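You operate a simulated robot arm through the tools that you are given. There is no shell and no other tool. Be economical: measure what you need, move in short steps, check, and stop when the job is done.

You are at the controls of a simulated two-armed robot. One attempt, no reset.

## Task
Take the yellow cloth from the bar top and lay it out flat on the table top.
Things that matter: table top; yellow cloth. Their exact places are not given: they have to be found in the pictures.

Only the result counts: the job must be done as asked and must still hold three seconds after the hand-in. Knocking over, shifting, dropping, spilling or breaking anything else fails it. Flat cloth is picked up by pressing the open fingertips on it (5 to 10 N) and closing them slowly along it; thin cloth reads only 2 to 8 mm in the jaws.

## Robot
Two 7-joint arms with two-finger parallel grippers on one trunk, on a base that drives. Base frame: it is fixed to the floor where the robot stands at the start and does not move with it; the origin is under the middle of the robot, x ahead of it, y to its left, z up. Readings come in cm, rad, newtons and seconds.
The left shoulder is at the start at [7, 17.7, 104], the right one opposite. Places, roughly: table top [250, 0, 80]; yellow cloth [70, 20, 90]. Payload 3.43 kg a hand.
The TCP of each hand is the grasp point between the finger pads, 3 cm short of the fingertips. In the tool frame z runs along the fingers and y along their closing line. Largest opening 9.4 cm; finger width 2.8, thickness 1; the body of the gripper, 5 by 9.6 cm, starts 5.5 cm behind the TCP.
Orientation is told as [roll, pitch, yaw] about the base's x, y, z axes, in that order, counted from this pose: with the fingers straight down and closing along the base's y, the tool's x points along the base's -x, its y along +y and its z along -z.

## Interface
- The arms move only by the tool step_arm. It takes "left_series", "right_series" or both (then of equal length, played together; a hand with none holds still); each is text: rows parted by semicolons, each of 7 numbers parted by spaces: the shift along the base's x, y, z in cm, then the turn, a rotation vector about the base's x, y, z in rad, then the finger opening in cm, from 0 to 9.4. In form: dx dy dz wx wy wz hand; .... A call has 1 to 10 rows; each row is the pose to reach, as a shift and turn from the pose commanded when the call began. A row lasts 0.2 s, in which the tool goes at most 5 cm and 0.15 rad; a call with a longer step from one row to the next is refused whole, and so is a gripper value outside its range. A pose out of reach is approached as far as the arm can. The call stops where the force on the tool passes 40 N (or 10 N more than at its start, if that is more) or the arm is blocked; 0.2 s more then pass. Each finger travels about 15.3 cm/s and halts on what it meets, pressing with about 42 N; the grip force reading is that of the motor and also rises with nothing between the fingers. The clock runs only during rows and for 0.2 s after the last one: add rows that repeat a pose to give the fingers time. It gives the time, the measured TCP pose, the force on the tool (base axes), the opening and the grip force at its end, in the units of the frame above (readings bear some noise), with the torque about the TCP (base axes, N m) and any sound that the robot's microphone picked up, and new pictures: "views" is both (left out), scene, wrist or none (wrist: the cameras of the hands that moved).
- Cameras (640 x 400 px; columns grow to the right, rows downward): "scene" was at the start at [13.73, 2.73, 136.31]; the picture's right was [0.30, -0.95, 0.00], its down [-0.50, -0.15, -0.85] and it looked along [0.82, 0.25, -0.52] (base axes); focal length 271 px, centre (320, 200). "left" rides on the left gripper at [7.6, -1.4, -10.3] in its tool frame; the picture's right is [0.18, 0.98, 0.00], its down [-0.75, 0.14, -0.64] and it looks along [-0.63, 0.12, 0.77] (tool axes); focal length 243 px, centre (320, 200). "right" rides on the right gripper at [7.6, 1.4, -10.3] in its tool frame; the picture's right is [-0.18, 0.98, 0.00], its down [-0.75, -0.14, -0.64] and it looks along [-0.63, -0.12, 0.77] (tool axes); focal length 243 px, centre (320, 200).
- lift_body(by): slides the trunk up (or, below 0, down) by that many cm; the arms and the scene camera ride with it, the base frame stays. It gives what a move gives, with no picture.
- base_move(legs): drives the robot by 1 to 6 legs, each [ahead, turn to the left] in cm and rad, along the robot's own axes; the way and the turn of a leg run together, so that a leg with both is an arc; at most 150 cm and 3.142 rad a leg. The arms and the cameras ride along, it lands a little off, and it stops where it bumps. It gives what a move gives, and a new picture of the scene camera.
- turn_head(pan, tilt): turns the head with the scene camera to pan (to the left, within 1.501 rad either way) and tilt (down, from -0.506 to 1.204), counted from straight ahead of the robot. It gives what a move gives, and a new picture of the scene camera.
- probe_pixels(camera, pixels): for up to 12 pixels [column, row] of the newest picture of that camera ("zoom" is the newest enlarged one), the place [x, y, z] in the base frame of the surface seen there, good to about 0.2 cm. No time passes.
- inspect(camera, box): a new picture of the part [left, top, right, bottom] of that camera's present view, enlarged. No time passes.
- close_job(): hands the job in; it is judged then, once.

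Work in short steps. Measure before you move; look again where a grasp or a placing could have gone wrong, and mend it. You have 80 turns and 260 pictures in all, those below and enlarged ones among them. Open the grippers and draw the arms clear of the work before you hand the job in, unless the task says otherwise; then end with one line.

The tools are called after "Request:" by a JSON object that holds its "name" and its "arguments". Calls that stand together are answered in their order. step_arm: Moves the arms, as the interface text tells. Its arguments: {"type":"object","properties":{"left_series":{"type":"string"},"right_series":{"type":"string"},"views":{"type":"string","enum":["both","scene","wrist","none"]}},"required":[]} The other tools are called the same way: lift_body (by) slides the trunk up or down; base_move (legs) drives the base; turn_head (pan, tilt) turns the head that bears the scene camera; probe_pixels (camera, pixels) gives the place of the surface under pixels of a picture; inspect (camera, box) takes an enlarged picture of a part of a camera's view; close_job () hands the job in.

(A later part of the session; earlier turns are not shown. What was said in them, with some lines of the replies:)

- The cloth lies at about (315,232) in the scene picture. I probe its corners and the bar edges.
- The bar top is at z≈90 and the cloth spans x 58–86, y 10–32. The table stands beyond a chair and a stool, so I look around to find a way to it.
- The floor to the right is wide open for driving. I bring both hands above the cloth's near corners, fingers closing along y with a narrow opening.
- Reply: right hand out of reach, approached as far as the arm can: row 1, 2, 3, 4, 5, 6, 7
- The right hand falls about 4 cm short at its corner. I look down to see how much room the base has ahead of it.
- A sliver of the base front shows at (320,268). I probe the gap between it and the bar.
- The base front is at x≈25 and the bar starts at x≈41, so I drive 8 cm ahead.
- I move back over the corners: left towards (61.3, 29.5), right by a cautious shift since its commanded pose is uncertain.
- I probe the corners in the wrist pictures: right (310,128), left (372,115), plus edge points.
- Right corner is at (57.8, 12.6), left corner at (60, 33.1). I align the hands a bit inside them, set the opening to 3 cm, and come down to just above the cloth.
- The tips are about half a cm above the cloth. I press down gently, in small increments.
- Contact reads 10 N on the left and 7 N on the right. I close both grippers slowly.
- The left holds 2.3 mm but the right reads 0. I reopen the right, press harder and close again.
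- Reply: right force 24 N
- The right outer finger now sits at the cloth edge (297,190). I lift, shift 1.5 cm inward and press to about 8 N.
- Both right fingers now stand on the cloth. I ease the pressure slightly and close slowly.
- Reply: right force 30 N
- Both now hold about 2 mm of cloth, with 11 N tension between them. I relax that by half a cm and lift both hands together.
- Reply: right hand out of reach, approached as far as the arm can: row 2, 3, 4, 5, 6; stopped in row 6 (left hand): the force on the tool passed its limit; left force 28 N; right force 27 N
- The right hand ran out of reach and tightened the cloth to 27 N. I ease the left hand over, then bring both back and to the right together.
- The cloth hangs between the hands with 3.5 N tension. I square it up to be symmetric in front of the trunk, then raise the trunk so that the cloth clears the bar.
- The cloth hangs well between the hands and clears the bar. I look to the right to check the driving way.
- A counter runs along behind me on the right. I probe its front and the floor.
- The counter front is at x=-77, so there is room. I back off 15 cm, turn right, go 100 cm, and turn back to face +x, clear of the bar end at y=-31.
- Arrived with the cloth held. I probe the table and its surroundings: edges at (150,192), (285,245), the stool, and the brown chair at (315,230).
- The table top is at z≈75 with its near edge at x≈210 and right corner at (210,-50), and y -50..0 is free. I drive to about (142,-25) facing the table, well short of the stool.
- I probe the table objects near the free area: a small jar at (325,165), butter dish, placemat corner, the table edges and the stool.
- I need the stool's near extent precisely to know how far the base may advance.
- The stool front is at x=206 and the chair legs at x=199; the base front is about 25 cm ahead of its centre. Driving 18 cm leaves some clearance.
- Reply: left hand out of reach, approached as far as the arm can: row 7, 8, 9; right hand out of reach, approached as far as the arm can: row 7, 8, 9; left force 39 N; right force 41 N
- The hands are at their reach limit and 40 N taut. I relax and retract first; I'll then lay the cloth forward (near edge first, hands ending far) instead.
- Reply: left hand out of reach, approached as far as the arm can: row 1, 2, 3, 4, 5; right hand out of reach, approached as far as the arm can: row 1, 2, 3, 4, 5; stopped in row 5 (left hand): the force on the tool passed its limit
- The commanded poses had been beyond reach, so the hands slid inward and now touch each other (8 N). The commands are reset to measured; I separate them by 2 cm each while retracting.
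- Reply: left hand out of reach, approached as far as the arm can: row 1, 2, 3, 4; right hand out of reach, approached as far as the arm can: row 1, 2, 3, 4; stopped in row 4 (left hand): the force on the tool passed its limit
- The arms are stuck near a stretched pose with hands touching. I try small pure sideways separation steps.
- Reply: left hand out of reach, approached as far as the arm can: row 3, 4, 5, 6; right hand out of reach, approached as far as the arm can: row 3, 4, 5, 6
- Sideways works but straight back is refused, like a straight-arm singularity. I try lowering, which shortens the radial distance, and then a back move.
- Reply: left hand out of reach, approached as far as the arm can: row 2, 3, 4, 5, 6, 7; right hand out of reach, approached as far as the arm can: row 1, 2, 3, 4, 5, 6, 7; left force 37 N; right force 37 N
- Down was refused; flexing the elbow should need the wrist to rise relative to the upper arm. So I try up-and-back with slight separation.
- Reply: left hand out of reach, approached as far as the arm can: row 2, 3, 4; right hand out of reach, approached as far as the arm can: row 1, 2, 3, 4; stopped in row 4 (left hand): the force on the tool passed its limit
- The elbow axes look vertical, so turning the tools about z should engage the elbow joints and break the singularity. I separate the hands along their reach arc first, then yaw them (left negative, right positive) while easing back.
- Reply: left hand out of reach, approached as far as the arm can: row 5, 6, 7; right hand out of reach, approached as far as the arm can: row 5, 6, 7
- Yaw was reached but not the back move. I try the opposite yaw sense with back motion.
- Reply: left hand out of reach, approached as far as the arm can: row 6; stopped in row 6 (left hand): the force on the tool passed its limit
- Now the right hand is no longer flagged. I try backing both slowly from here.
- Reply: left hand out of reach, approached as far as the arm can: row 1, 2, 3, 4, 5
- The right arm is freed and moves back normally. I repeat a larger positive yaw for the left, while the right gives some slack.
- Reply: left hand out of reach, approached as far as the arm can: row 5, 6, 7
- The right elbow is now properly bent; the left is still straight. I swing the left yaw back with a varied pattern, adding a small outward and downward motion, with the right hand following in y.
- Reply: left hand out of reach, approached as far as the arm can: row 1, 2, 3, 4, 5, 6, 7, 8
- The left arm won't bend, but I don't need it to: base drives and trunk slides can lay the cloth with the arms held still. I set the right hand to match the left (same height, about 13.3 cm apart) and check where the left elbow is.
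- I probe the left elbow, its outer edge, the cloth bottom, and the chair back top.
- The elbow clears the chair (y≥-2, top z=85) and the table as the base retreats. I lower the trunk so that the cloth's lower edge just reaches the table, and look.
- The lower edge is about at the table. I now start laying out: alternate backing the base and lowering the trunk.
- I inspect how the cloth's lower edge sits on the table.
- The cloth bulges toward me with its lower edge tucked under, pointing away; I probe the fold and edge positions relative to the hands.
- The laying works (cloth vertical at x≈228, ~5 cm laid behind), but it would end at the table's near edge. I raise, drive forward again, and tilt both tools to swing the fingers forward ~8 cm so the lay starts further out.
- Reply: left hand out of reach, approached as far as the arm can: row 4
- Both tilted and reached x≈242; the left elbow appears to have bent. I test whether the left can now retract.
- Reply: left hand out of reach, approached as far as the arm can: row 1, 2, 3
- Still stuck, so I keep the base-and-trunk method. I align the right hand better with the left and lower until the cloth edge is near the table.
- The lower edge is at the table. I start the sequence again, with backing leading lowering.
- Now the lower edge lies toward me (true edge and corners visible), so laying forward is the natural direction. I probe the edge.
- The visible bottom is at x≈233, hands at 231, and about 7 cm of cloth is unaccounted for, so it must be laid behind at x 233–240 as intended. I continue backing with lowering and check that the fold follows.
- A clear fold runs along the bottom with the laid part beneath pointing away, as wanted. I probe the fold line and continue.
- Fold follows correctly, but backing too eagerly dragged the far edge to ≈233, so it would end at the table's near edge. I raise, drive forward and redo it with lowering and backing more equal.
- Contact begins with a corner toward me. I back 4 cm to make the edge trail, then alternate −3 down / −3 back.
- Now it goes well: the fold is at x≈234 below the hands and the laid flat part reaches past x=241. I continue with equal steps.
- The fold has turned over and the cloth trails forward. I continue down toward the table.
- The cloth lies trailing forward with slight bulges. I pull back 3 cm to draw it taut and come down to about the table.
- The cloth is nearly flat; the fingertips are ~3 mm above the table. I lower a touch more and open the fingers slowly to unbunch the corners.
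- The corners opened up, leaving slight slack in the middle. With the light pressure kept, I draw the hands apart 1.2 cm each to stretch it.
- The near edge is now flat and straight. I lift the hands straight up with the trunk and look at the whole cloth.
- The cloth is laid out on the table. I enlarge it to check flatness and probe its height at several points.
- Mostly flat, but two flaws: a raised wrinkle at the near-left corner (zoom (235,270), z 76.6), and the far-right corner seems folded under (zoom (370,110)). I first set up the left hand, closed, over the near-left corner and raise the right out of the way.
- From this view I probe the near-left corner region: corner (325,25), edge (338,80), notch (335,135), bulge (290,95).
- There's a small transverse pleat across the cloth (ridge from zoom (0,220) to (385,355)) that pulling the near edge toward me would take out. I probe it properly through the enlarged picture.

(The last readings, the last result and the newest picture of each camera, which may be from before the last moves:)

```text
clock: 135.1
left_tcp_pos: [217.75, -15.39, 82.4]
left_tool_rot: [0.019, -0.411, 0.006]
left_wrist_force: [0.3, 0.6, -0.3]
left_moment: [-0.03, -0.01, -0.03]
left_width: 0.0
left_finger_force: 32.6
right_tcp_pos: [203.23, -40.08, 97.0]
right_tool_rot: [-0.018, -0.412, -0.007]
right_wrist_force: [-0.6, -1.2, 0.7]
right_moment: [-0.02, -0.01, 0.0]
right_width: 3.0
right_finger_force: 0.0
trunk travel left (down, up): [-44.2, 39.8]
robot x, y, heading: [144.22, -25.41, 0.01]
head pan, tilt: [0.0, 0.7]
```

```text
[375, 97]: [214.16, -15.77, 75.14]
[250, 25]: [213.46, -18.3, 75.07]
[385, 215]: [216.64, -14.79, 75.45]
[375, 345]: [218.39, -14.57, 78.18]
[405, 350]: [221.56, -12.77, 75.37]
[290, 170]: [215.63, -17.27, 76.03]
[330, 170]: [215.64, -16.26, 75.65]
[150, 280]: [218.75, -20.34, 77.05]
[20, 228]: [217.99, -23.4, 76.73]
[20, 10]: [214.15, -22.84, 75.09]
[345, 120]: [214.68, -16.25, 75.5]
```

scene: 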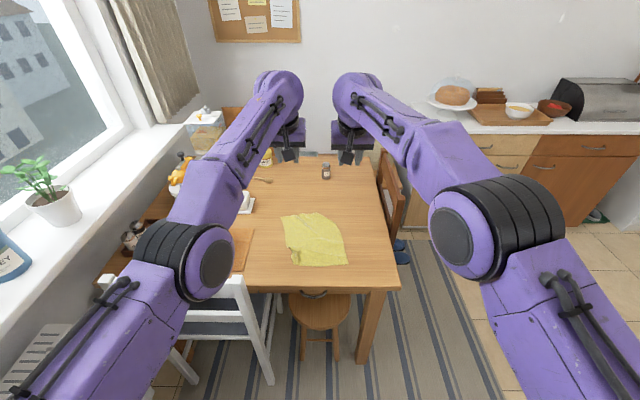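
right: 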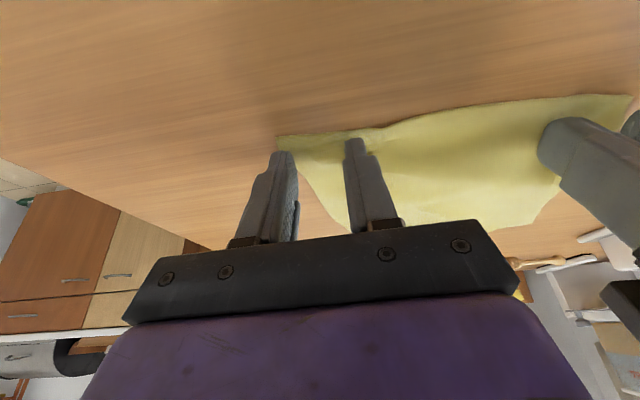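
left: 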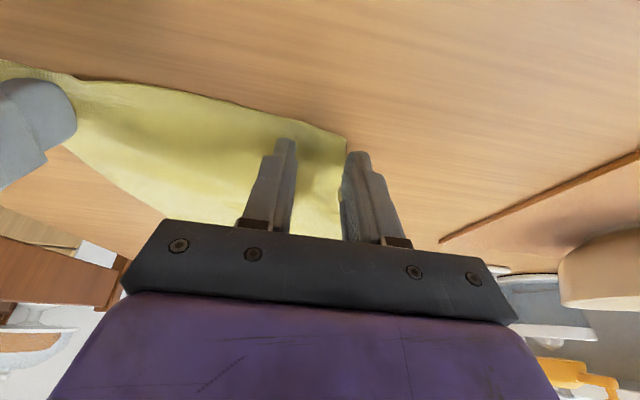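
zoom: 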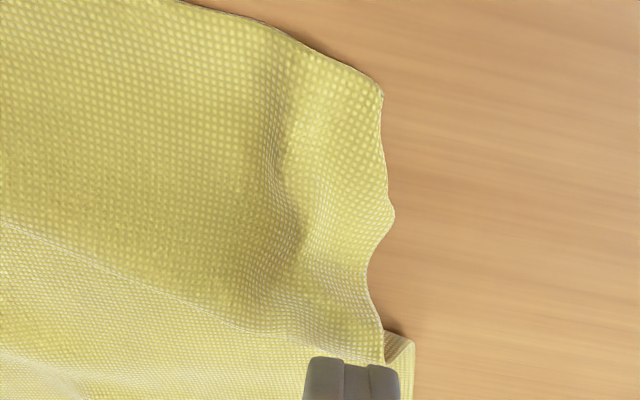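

The ridge stands up to 3 cm high at the left edge, so the near edge needs pulling about 3 cm toward me. I place both closed fingertips on the near corners.

Request:
{"name": "base_move", "arguments": {"legs": [[-2, 0]]}}

Request:
{"name": "step_arm", "arguments": {"left_series": "0 -0.3 0 0 0 0 0;0 -0.7 0 0 0 0 0;0 -1 0 0 0 0 0;0 -1 0 0 0 0 0;0 -1 0 0 0 0 0", "right_series": "4 2 -2 0 0 0 2;8 4 -5 0 0 0 0;11 6 -8.5 0 0 0 0;14 7.5 -12 0 0 0 0;16 8 -14.5 0 0 0 0", "views": "wrist"}}

```text
clock: 135.8
left_tcp_pos: [215.74, -15.24, 82.38]
left_tool_rot: [0.019, -0.414, 0.008]
left_wrist_force: [0.4, 0.4, -1.5]
left_moment: [0.03, 0.01, 0.01]
left_width: 0.0
left_finger_force: 32.8
right_tcp_pos: [201.12, -40.13, 97.09]
right_tool_rot: [-0.017, -0.411, -0.007]
right_wrist_force: [-0.1, 0.6, 0.7]
right_moment: [0.0, 0.0, 0.01]
right_width: 3.0
right_finger_force: 0.0
trunk travel left (down, up): [-44.2, 39.8]
robot x, y, heading: [142.23, -25.14, 0.007]
head pan, tilt: [0.0, 0.7]
```

scene: 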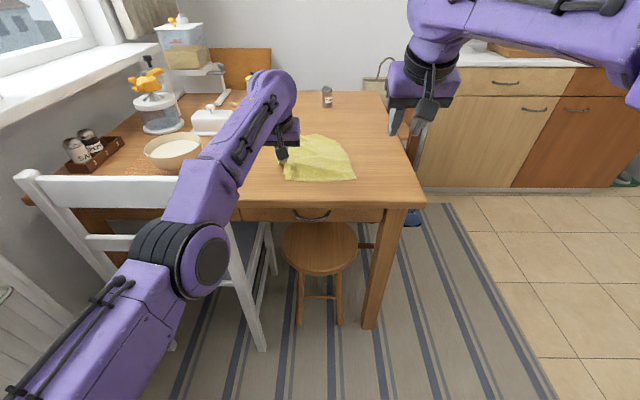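

```text
refused: row 2 steps farther than a row can; nothing moved
```

That stepped too far per row. I repeat with shorter steps.

Request:
{"name": "step_arm", "arguments": {"left_series": "0 -0.3 0 0 0 0 0;0 -0.7 0 0 0 0 0;0 -1 0 0 0 0 0;0 -1 0 0 0 0 0;0 -1 0 0 0 0 0;0 -1 0 0 0 0 0;0 -1 0 0 0 0 0", "right_series": "3 1.5 -2 0 0 0 2;6 3 -4 0 0 0 0;9 4.5 -6.5 0 0 0 0;12 6 -9 0 0 0 0;14 7 -11.5 0 0 0 0;16 8 -14 0 0 0 0;16 8 -14.6 0 0 0 0", "views": "wrist"}}

```text
clock: 137.4
left_tcp_pos: [215.63, -16.19, 82.24]
left_tool_rot: [0.019, -0.413, 0.005]
left_wrist_force: [-0.3, 0.6, -0.7]
left_moment: [-0.04, 0.02, 0.01]
left_width: 0.02
left_finger_force: 33.0
right_tcp_pos: [215.83, -33.46, 82.04]
right_tool_rot: [-0.018, -0.41, -0.007]
right_wrist_force: [0.0, 0.8, 0.1]
right_moment: [0.01, -0.03, -0.01]
right_width: 0.0
right_finger_force: 32.8
right hand out of reach, approached as far as the arm can: row 5, 6, 7
trunk travel left (down, up): [-44.2, 39.8]
robot x, y, heading: [142.15, -25.21, 0.001]
head pan, tilt: [0.0, 0.7]
```

right: 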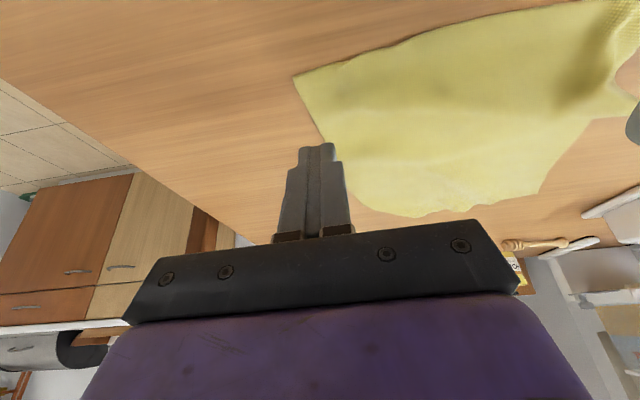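
left: 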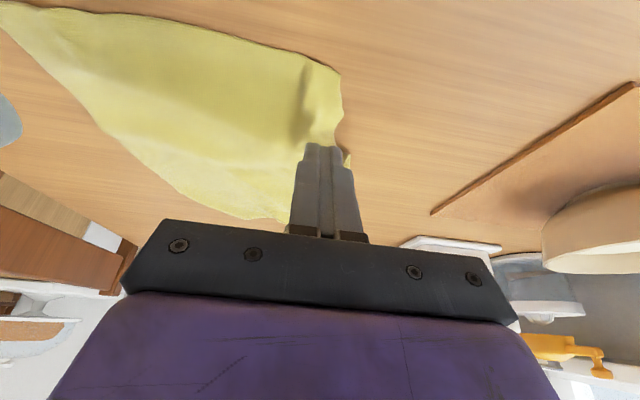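

The right tip would land right at the cloth corner (215.2,-33.9), so I shift it 1.8 cm inward and drive 0.8 cm ahead, then lower to press.

Request:
{"name": "step_arm", "arguments": {"right_series": "0 0.6 0 0 0 0 0;0 1.2 0 0 0 0 0;0 1.8 0 0 0 0 0;0 1.8 0 0 0 0 0", "views": "none"}}

Request:
{"name": "base_move", "arguments": {"legs": [[1.2, 0]]}}

Request:
{"name": "lift_body", "arguments": {"by": -3.4}}

Request:
{"name": "inspect", "arguments": {"camera": "right", "box": [160, 0, 640, 300]}}

```text
clock: 138.4
left_tcp_pos: [215.54, -16.15, 82.2]
left_tool_rot: [0.02, -0.412, 0.006]
left_wrist_force: [-0.1, 0.3, 0.5]
left_moment: [-0.03, -0.04, 0.02]
left_width: 0.0
left_finger_force: 33.0
right_tcp_pos: [215.39, -32.07, 82.0]
right_tool_rot: [-0.018, -0.412, -0.008]
right_wrist_force: [-0.2, 0.6, -0.4]
right_moment: [0.01, 0.04, -0.04]
right_width: 0.0
right_finger_force: 32.4
right hand out of reach, approached as far as the arm can: row 2, 3, 4
trunk travel left (down, up): [-44.2, 39.8]
robot x, y, heading: [142.14, -25.11, 0.005]
head pan, tilt: [0.0, 0.7]
```

```text
clock: 139.2
left_tcp_pos: [216.75, -15.99, 82.31]
left_tool_rot: [0.018, -0.412, 0.009]
left_wrist_force: [0.6, 0.5, -0.4]
left_moment: [-0.01, 0.02, 0.03]
left_width: 0.0
left_finger_force: 32.4
right_tcp_pos: [216.66, -32.03, 82.06]
right_tool_rot: [-0.018, -0.412, -0.007]
right_wrist_force: [-0.2, -0.1, -1.2]
right_moment: [0.04, -0.02, 0.01]
right_width: 0.0
right_finger_force: 32.9
trunk travel left (down, up): [-44.2, 39.8]
robot x, y, heading: [143.12, -25.02, 0.004]
head pan, tilt: [0.0, 0.7]
```

scene: 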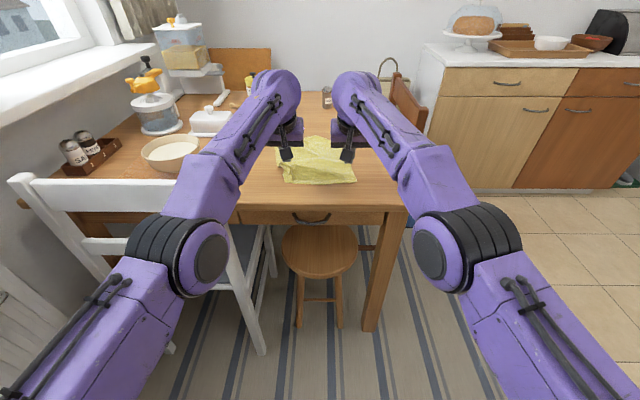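

```text
clock: 140.0
left_tcp_pos: [216.68, -16.05, 78.89]
left_tool_rot: [0.019, -0.413, 0.008]
left_wrist_force: [-0.2, 0.0, -0.5]
left_moment: [-0.01, -0.02, 0.01]
left_width: 0.0
left_finger_force: 32.7
right_tcp_pos: [216.48, -32.0, 78.76]
right_tool_rot: [-0.018, -0.411, -0.008]
right_wrist_force: [-0.6, -1.1, 0.7]
right_moment: [0.01, -0.04, -0.03]
right_width: 0.0
right_finger_force: 32.6
trunk travel left (down, up): [-40.8, 43.2]
robot x, y, heading: [143.38, -25.2, 0.01]
head pan, tilt: [0.0, 0.7]
```

```text
1.33 times, centred on (400, 150) of right
```

zoom: 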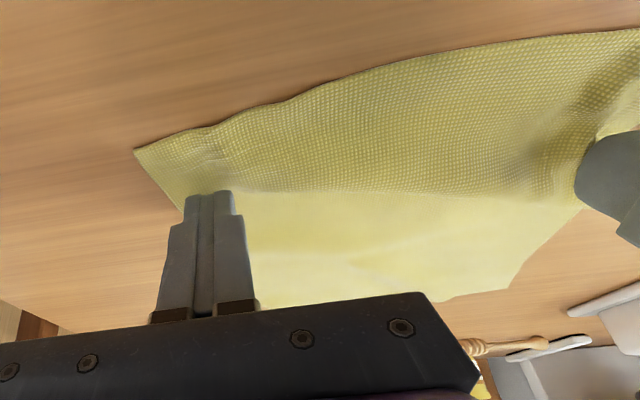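

Tips are about half a cm above. I back 0.7 cm so they land between the near edge and the ridge, press, then drag back 2.5 cm.

Request:
{"name": "base_move", "arguments": {"legs": [[-0.8, 0]]}}

Request:
{"name": "lift_body", "arguments": {"by": -0.8}}

Request:
{"name": "base_move", "arguments": {"legs": [[-2.5, 0]]}}

Request:
{"name": "inspect", "arguments": {"camera": "right", "box": [160, 0, 640, 300]}}

Request:
{"name": "inspect", "arguments": {"camera": "left", "box": [0, 0, 480, 300]}}

```text
clock: 140.7
left_tcp_pos: [216.05, -16.07, 79.0]
left_tool_rot: [0.018, -0.414, 0.009]
left_wrist_force: [0.9, 0.3, 0.1]
left_moment: [0.03, -0.01, -0.02]
left_width: 0.0
left_finger_force: 32.6
right_tcp_pos: [215.81, -32.08, 78.76]
right_tool_rot: [-0.018, -0.412, -0.008]
right_wrist_force: [-0.2, 0.4, -0.3]
right_moment: [0.01, -0.02, -0.01]
right_width: 0.04
right_finger_force: 32.8
trunk travel left (down, up): [-40.8, 43.2]
robot x, y, heading: [142.02, -25.38, 0.01]
head pan, tilt: [0.0, 0.7]
```

scene: 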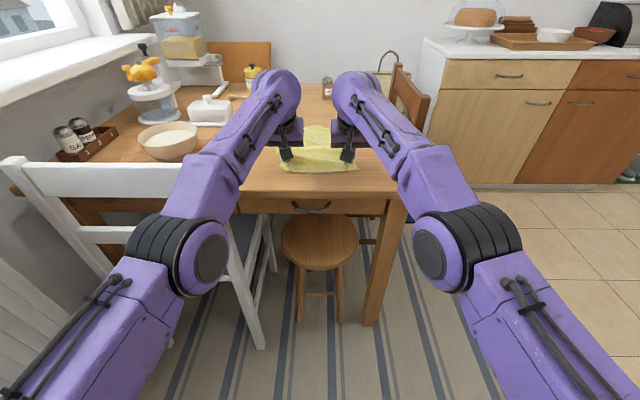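

```text
clock: 141.3
left_tcp_pos: [215.81, -16.15, 78.49]
left_tool_rot: [0.019, -0.418, 0.008]
left_wrist_force: [1.4, 0.2, 4.1]
left_moment: [-0.01, -0.03, -0.03]
left_width: 0.0
left_finger_force: 33.4
right_tcp_pos: [215.59, -31.98, 78.36]
right_tool_rot: [-0.018, -0.418, -0.007]
right_wrist_force: [4.4, -0.1, 17.9]
right_moment: [-0.03, -0.14, -0.01]
right_width: 0.0
right_finger_force: 33.1
trunk travel left (down, up): [-40.0, 44.0]
robot x, y, heading: [142.6, -25.18, 0.003]
head pan, tilt: [0.0, 0.7]
```

```text
clock: 142.1
left_tcp_pos: [213.27, -16.03, 78.48]
left_tool_rot: [0.017, -0.418, 0.008]
left_wrist_force: [-0.2, 0.3, -0.2]
left_moment: [0.0, 0.01, -0.02]
left_width: 0.0
left_finger_force: 32.5
right_tcp_pos: [212.96, -31.88, 78.55]
right_tool_rot: [-0.016, -0.418, -0.007]
right_wrist_force: [-4.1, -0.7, 25.9]
right_moment: [-0.01, 0.14, 0.01]
right_width: 0.01
right_finger_force: 33.1
trunk travel left (down, up): [-40.0, 44.0]
robot x, y, heading: [139.67, -25.09, 0.007]
head pan, tilt: [0.0, 0.7]
```

scene: 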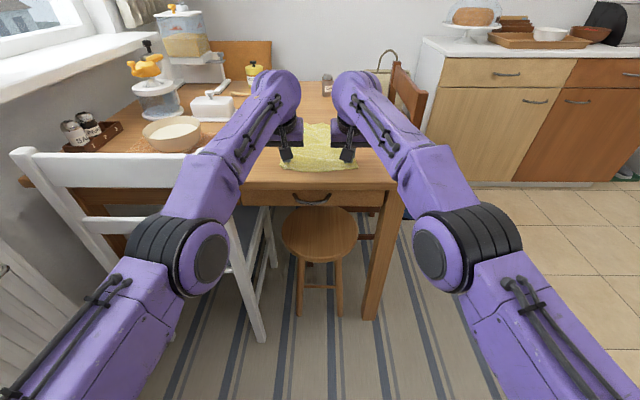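

```text
1.33 times, centred on (400, 150) of right
```

zoom: 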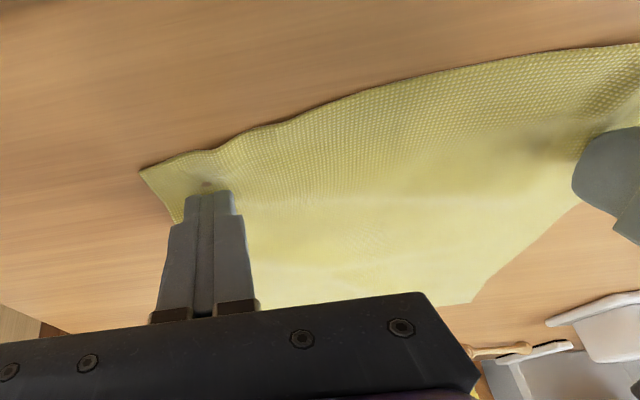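

```text
1.33 times, centred on (240, 150) of left
```

zoom: 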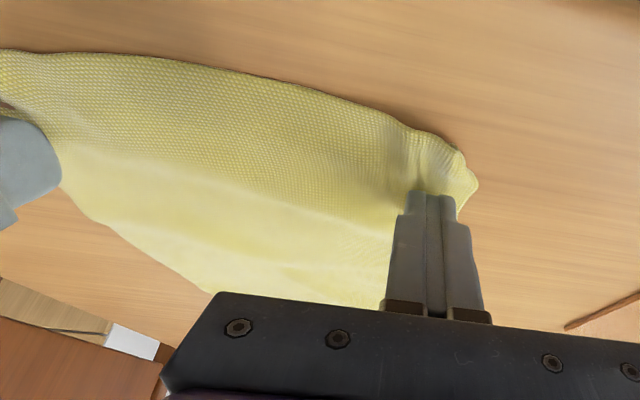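

The pleat is gone. The left corner is still bunched in y, so I press the left a bit more and sweep it outward 2.5 cm while the right eases.

Request:
{"name": "step_arm", "arguments": {"left_series": "0 0 -0.2 0 0 0 0;0 0 -0.3 0 0 0 0;0.05 0.5 -0.3 0 0 0 0;0.1 1 -0.3 0 0 0 0;0.2 1.5 -0.3 0 0 0 0;0.3 2 -0.3 0 0 0 0;0.4 2.5 -0.3 0 0 0 0;0.4 2.5 -0.3 0 0 0 0", "right_series": "0 0 0.1 0 0 0 0;0 0 0.15 0 0 0 0;0 0 0.15 0 0 0 0;0 0 0.15 0 0 0 0;0 0 0.15 0 0 0 0;0 0 0.15 0 0 0 0;0 0 0.15 0 0 0 0;0 0 0.15 0 0 0 0", "views": "wrist"}}

```text
clock: 143.9
left_tcp_pos: [213.66, -13.74, 78.35]
left_tool_rot: [0.021, -0.418, 0.009]
left_wrist_force: [-1.0, -8.2, 29.8]
left_moment: [-0.28, 0.1, 0.0]
left_width: 0.0
left_finger_force: 33.3
right_tcp_pos: [212.87, -32.18, 78.42]
right_tool_rot: [-0.016, -0.42, -0.007]
right_wrist_force: [-0.1, 0.4, 0.3]
right_moment: [-0.01, 0.0, -0.02]
right_width: 0.0
right_finger_force: 33.2
trunk travel left (down, up): [-40.0, 44.0]
robot x, y, heading: [139.93, -24.89, 0.009]
head pan, tilt: [0.0, 0.7]
```

right: 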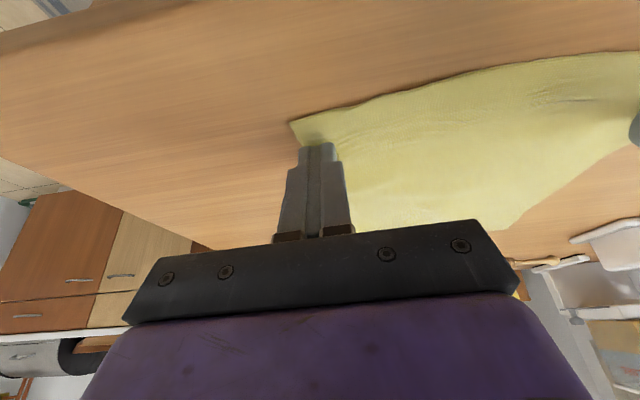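
left: 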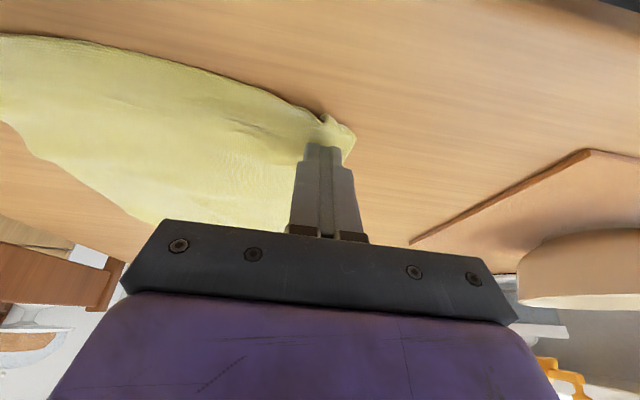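

Good, taut now. I raise the hands again and look over the whole cloth.

Request:
{"name": "lift_body", "arguments": {"by": 3}}

Request:
{"name": "lift_body", "arguments": {"by": 35}}

Request:
{"name": "inspect", "arguments": {"camera": "scene", "box": [260, 195, 370, 285]}}

Request:
{"name": "probe_pixels", "arguments": {"camera": "zoom", "pixels": [[160, 100], [320, 80], [400, 110], [440, 200], [460, 300], [220, 310], [320, 200], [250, 280], [420, 260], [200, 220]]}}

```text
clock: 144.7
left_tcp_pos: [214.07, -13.51, 80.57]
left_tool_rot: [0.018, -0.408, 0.008]
left_wrist_force: [0.0, -0.1, -0.1]
left_moment: [0.01, 0.02, -0.01]
left_width: 0.0
left_finger_force: 33.1
right_tcp_pos: [213.28, -32.06, 80.9]
right_tool_rot: [-0.017, -0.413, -0.004]
right_wrist_force: [0.1, -0.8, -0.1]
right_moment: [0.01, 0.0, -0.02]
right_width: 0.0
right_finger_force: 32.9
trunk travel left (down, up): [-43.0, 41.0]
robot x, y, heading: [140.11, -25.2, 0.005]
head pan, tilt: [0.0, 0.7]
```

```text
clock: 148.1
left_tcp_pos: [214.0, -13.73, 115.79]
left_tool_rot: [0.018, -0.409, 0.009]
left_wrist_force: [0.9, 1.5, 0.8]
left_moment: [-0.03, 0.01, 0.02]
left_width: 0.02
left_finger_force: 32.2
right_tcp_pos: [213.16, -32.03, 116.12]
right_tool_rot: [-0.017, -0.414, -0.007]
right_wrist_force: [-0.4, 0.0, -0.3]
right_moment: [0.03, -0.01, 0.02]
right_width: 0.0
right_finger_force: 33.1
trunk travel left (down, up): [-78.0, 6.0]
robot x, y, heading: [140.02, -25.32, 0.01]
head pan, tilt: [0.0, 0.7]
```

```text
4.44 times, centred on (315, 240) of scene
```

zoom: 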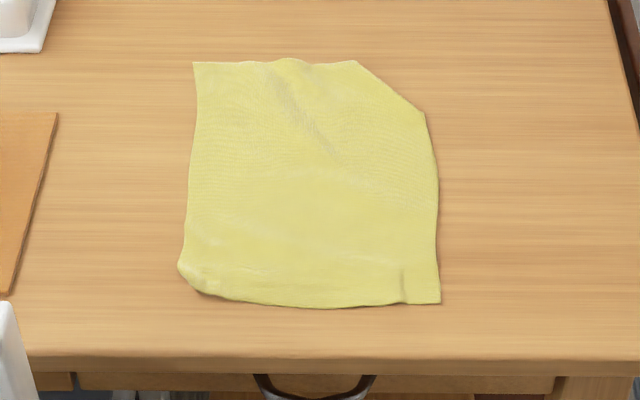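

```text
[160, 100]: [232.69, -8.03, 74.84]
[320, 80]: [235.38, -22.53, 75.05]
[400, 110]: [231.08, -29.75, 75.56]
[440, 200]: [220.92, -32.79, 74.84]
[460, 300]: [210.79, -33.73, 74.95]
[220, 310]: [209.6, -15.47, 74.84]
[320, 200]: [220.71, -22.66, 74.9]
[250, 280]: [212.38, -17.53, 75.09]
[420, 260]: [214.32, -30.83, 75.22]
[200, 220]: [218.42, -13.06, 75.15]
```

The cloth now lies flat within ~0.5 cm, y −33…−12, x 210…237, all on the table, with only the tip of the far-right corner turned under. I open the grippers, back off 10 cm (bar edge is well behind) and take a last look.

Request:
{"name": "step_arm", "arguments": {"left_series": "0 0 0 0 0 0 5;0 0 0 0 0 0 9;0 0 0 0 0 0 9", "right_series": "0 0 0 0 0 0 5;0 0 0 0 0 0 9;0 0 0 0 0 0 9", "views": "none"}}

Request:
{"name": "base_move", "arguments": {"legs": [[-10, 0]]}}

Request:
{"name": "inspect", "arguments": {"camera": "right", "box": [200, 0, 560, 225]}}

Request:
{"name": "inspect", "arguments": {"camera": "scene", "box": [260, 180, 380, 280]}}

```text
clock: 148.9
left_tcp_pos: [214.01, -13.5, 115.81]
left_tool_rot: [0.018, -0.41, 0.008]
left_wrist_force: [-0.2, 0.1, 0.7]
left_moment: [-0.02, -0.02, 0.01]
left_width: 9.01
left_finger_force: 0.1
right_tcp_pos: [213.22, -32.07, 116.27]
right_tool_rot: [-0.019, -0.412, -0.005]
right_wrist_force: [-0.5, -0.8, -0.5]
right_moment: [0.03, 0.03, -0.02]
right_width: 8.99
right_finger_force: 0.0
trunk travel left (down, up): [-78.0, 6.0]
robot x, y, heading: [139.76, -25.22, 0.009]
head pan, tilt: [0.0, 0.7]
```

```text
clock: 150.0
left_tcp_pos: [204.56, -13.58, 115.69]
left_tool_rot: [0.018, -0.407, 0.008]
left_wrist_force: [0.3, 0.5, 0.5]
left_moment: [-0.02, 0.1, 0.01]
left_width: 8.99
left_finger_force: 0.1
right_tcp_pos: [203.83, -32.05, 115.79]
right_tool_rot: [-0.019, -0.41, -0.005]
right_wrist_force: [1.5, 0.4, 1.9]
right_moment: [0.01, 0.05, -0.04]
right_width: 9.0
right_finger_force: 0.1
trunk travel left (down, up): [-78.0, 6.0]
robot x, y, heading: [130.01, -25.27, 0.007]
head pan, tilt: [0.0, 0.7]
```

scene: 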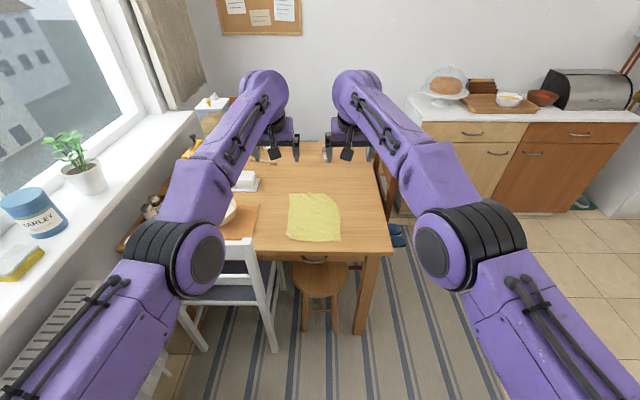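

```text
1.78 times, centred on (380, 112) of right
```

zoom: 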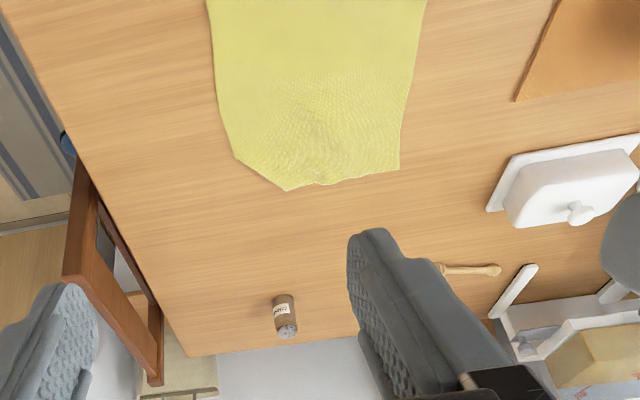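

```text
4.00 times, centred on (320, 230) of scene
```

zoom: 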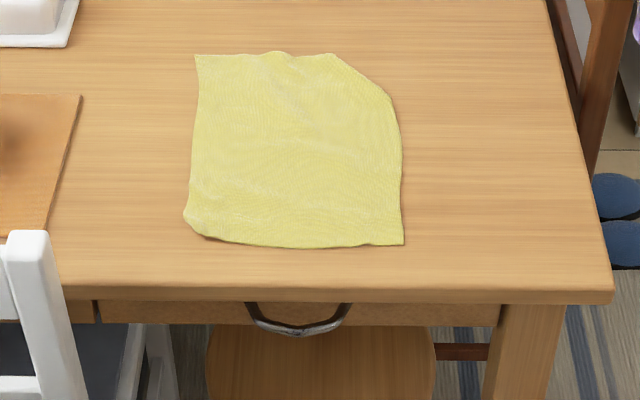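

The cloth lies flat and still on the table, nothing else has moved, and the grippers are open and clear. I hand the job in.

Request:
{"name": "close_job", "arguments": {}}

```text
The job is handed in.
```

The yellow cloth is off the bar top and laid out on the table top, flat to within about half a centimetre, except that the far-right corner is still folded under (about 5 cm along each side). No other object looked shifted in the last picture.
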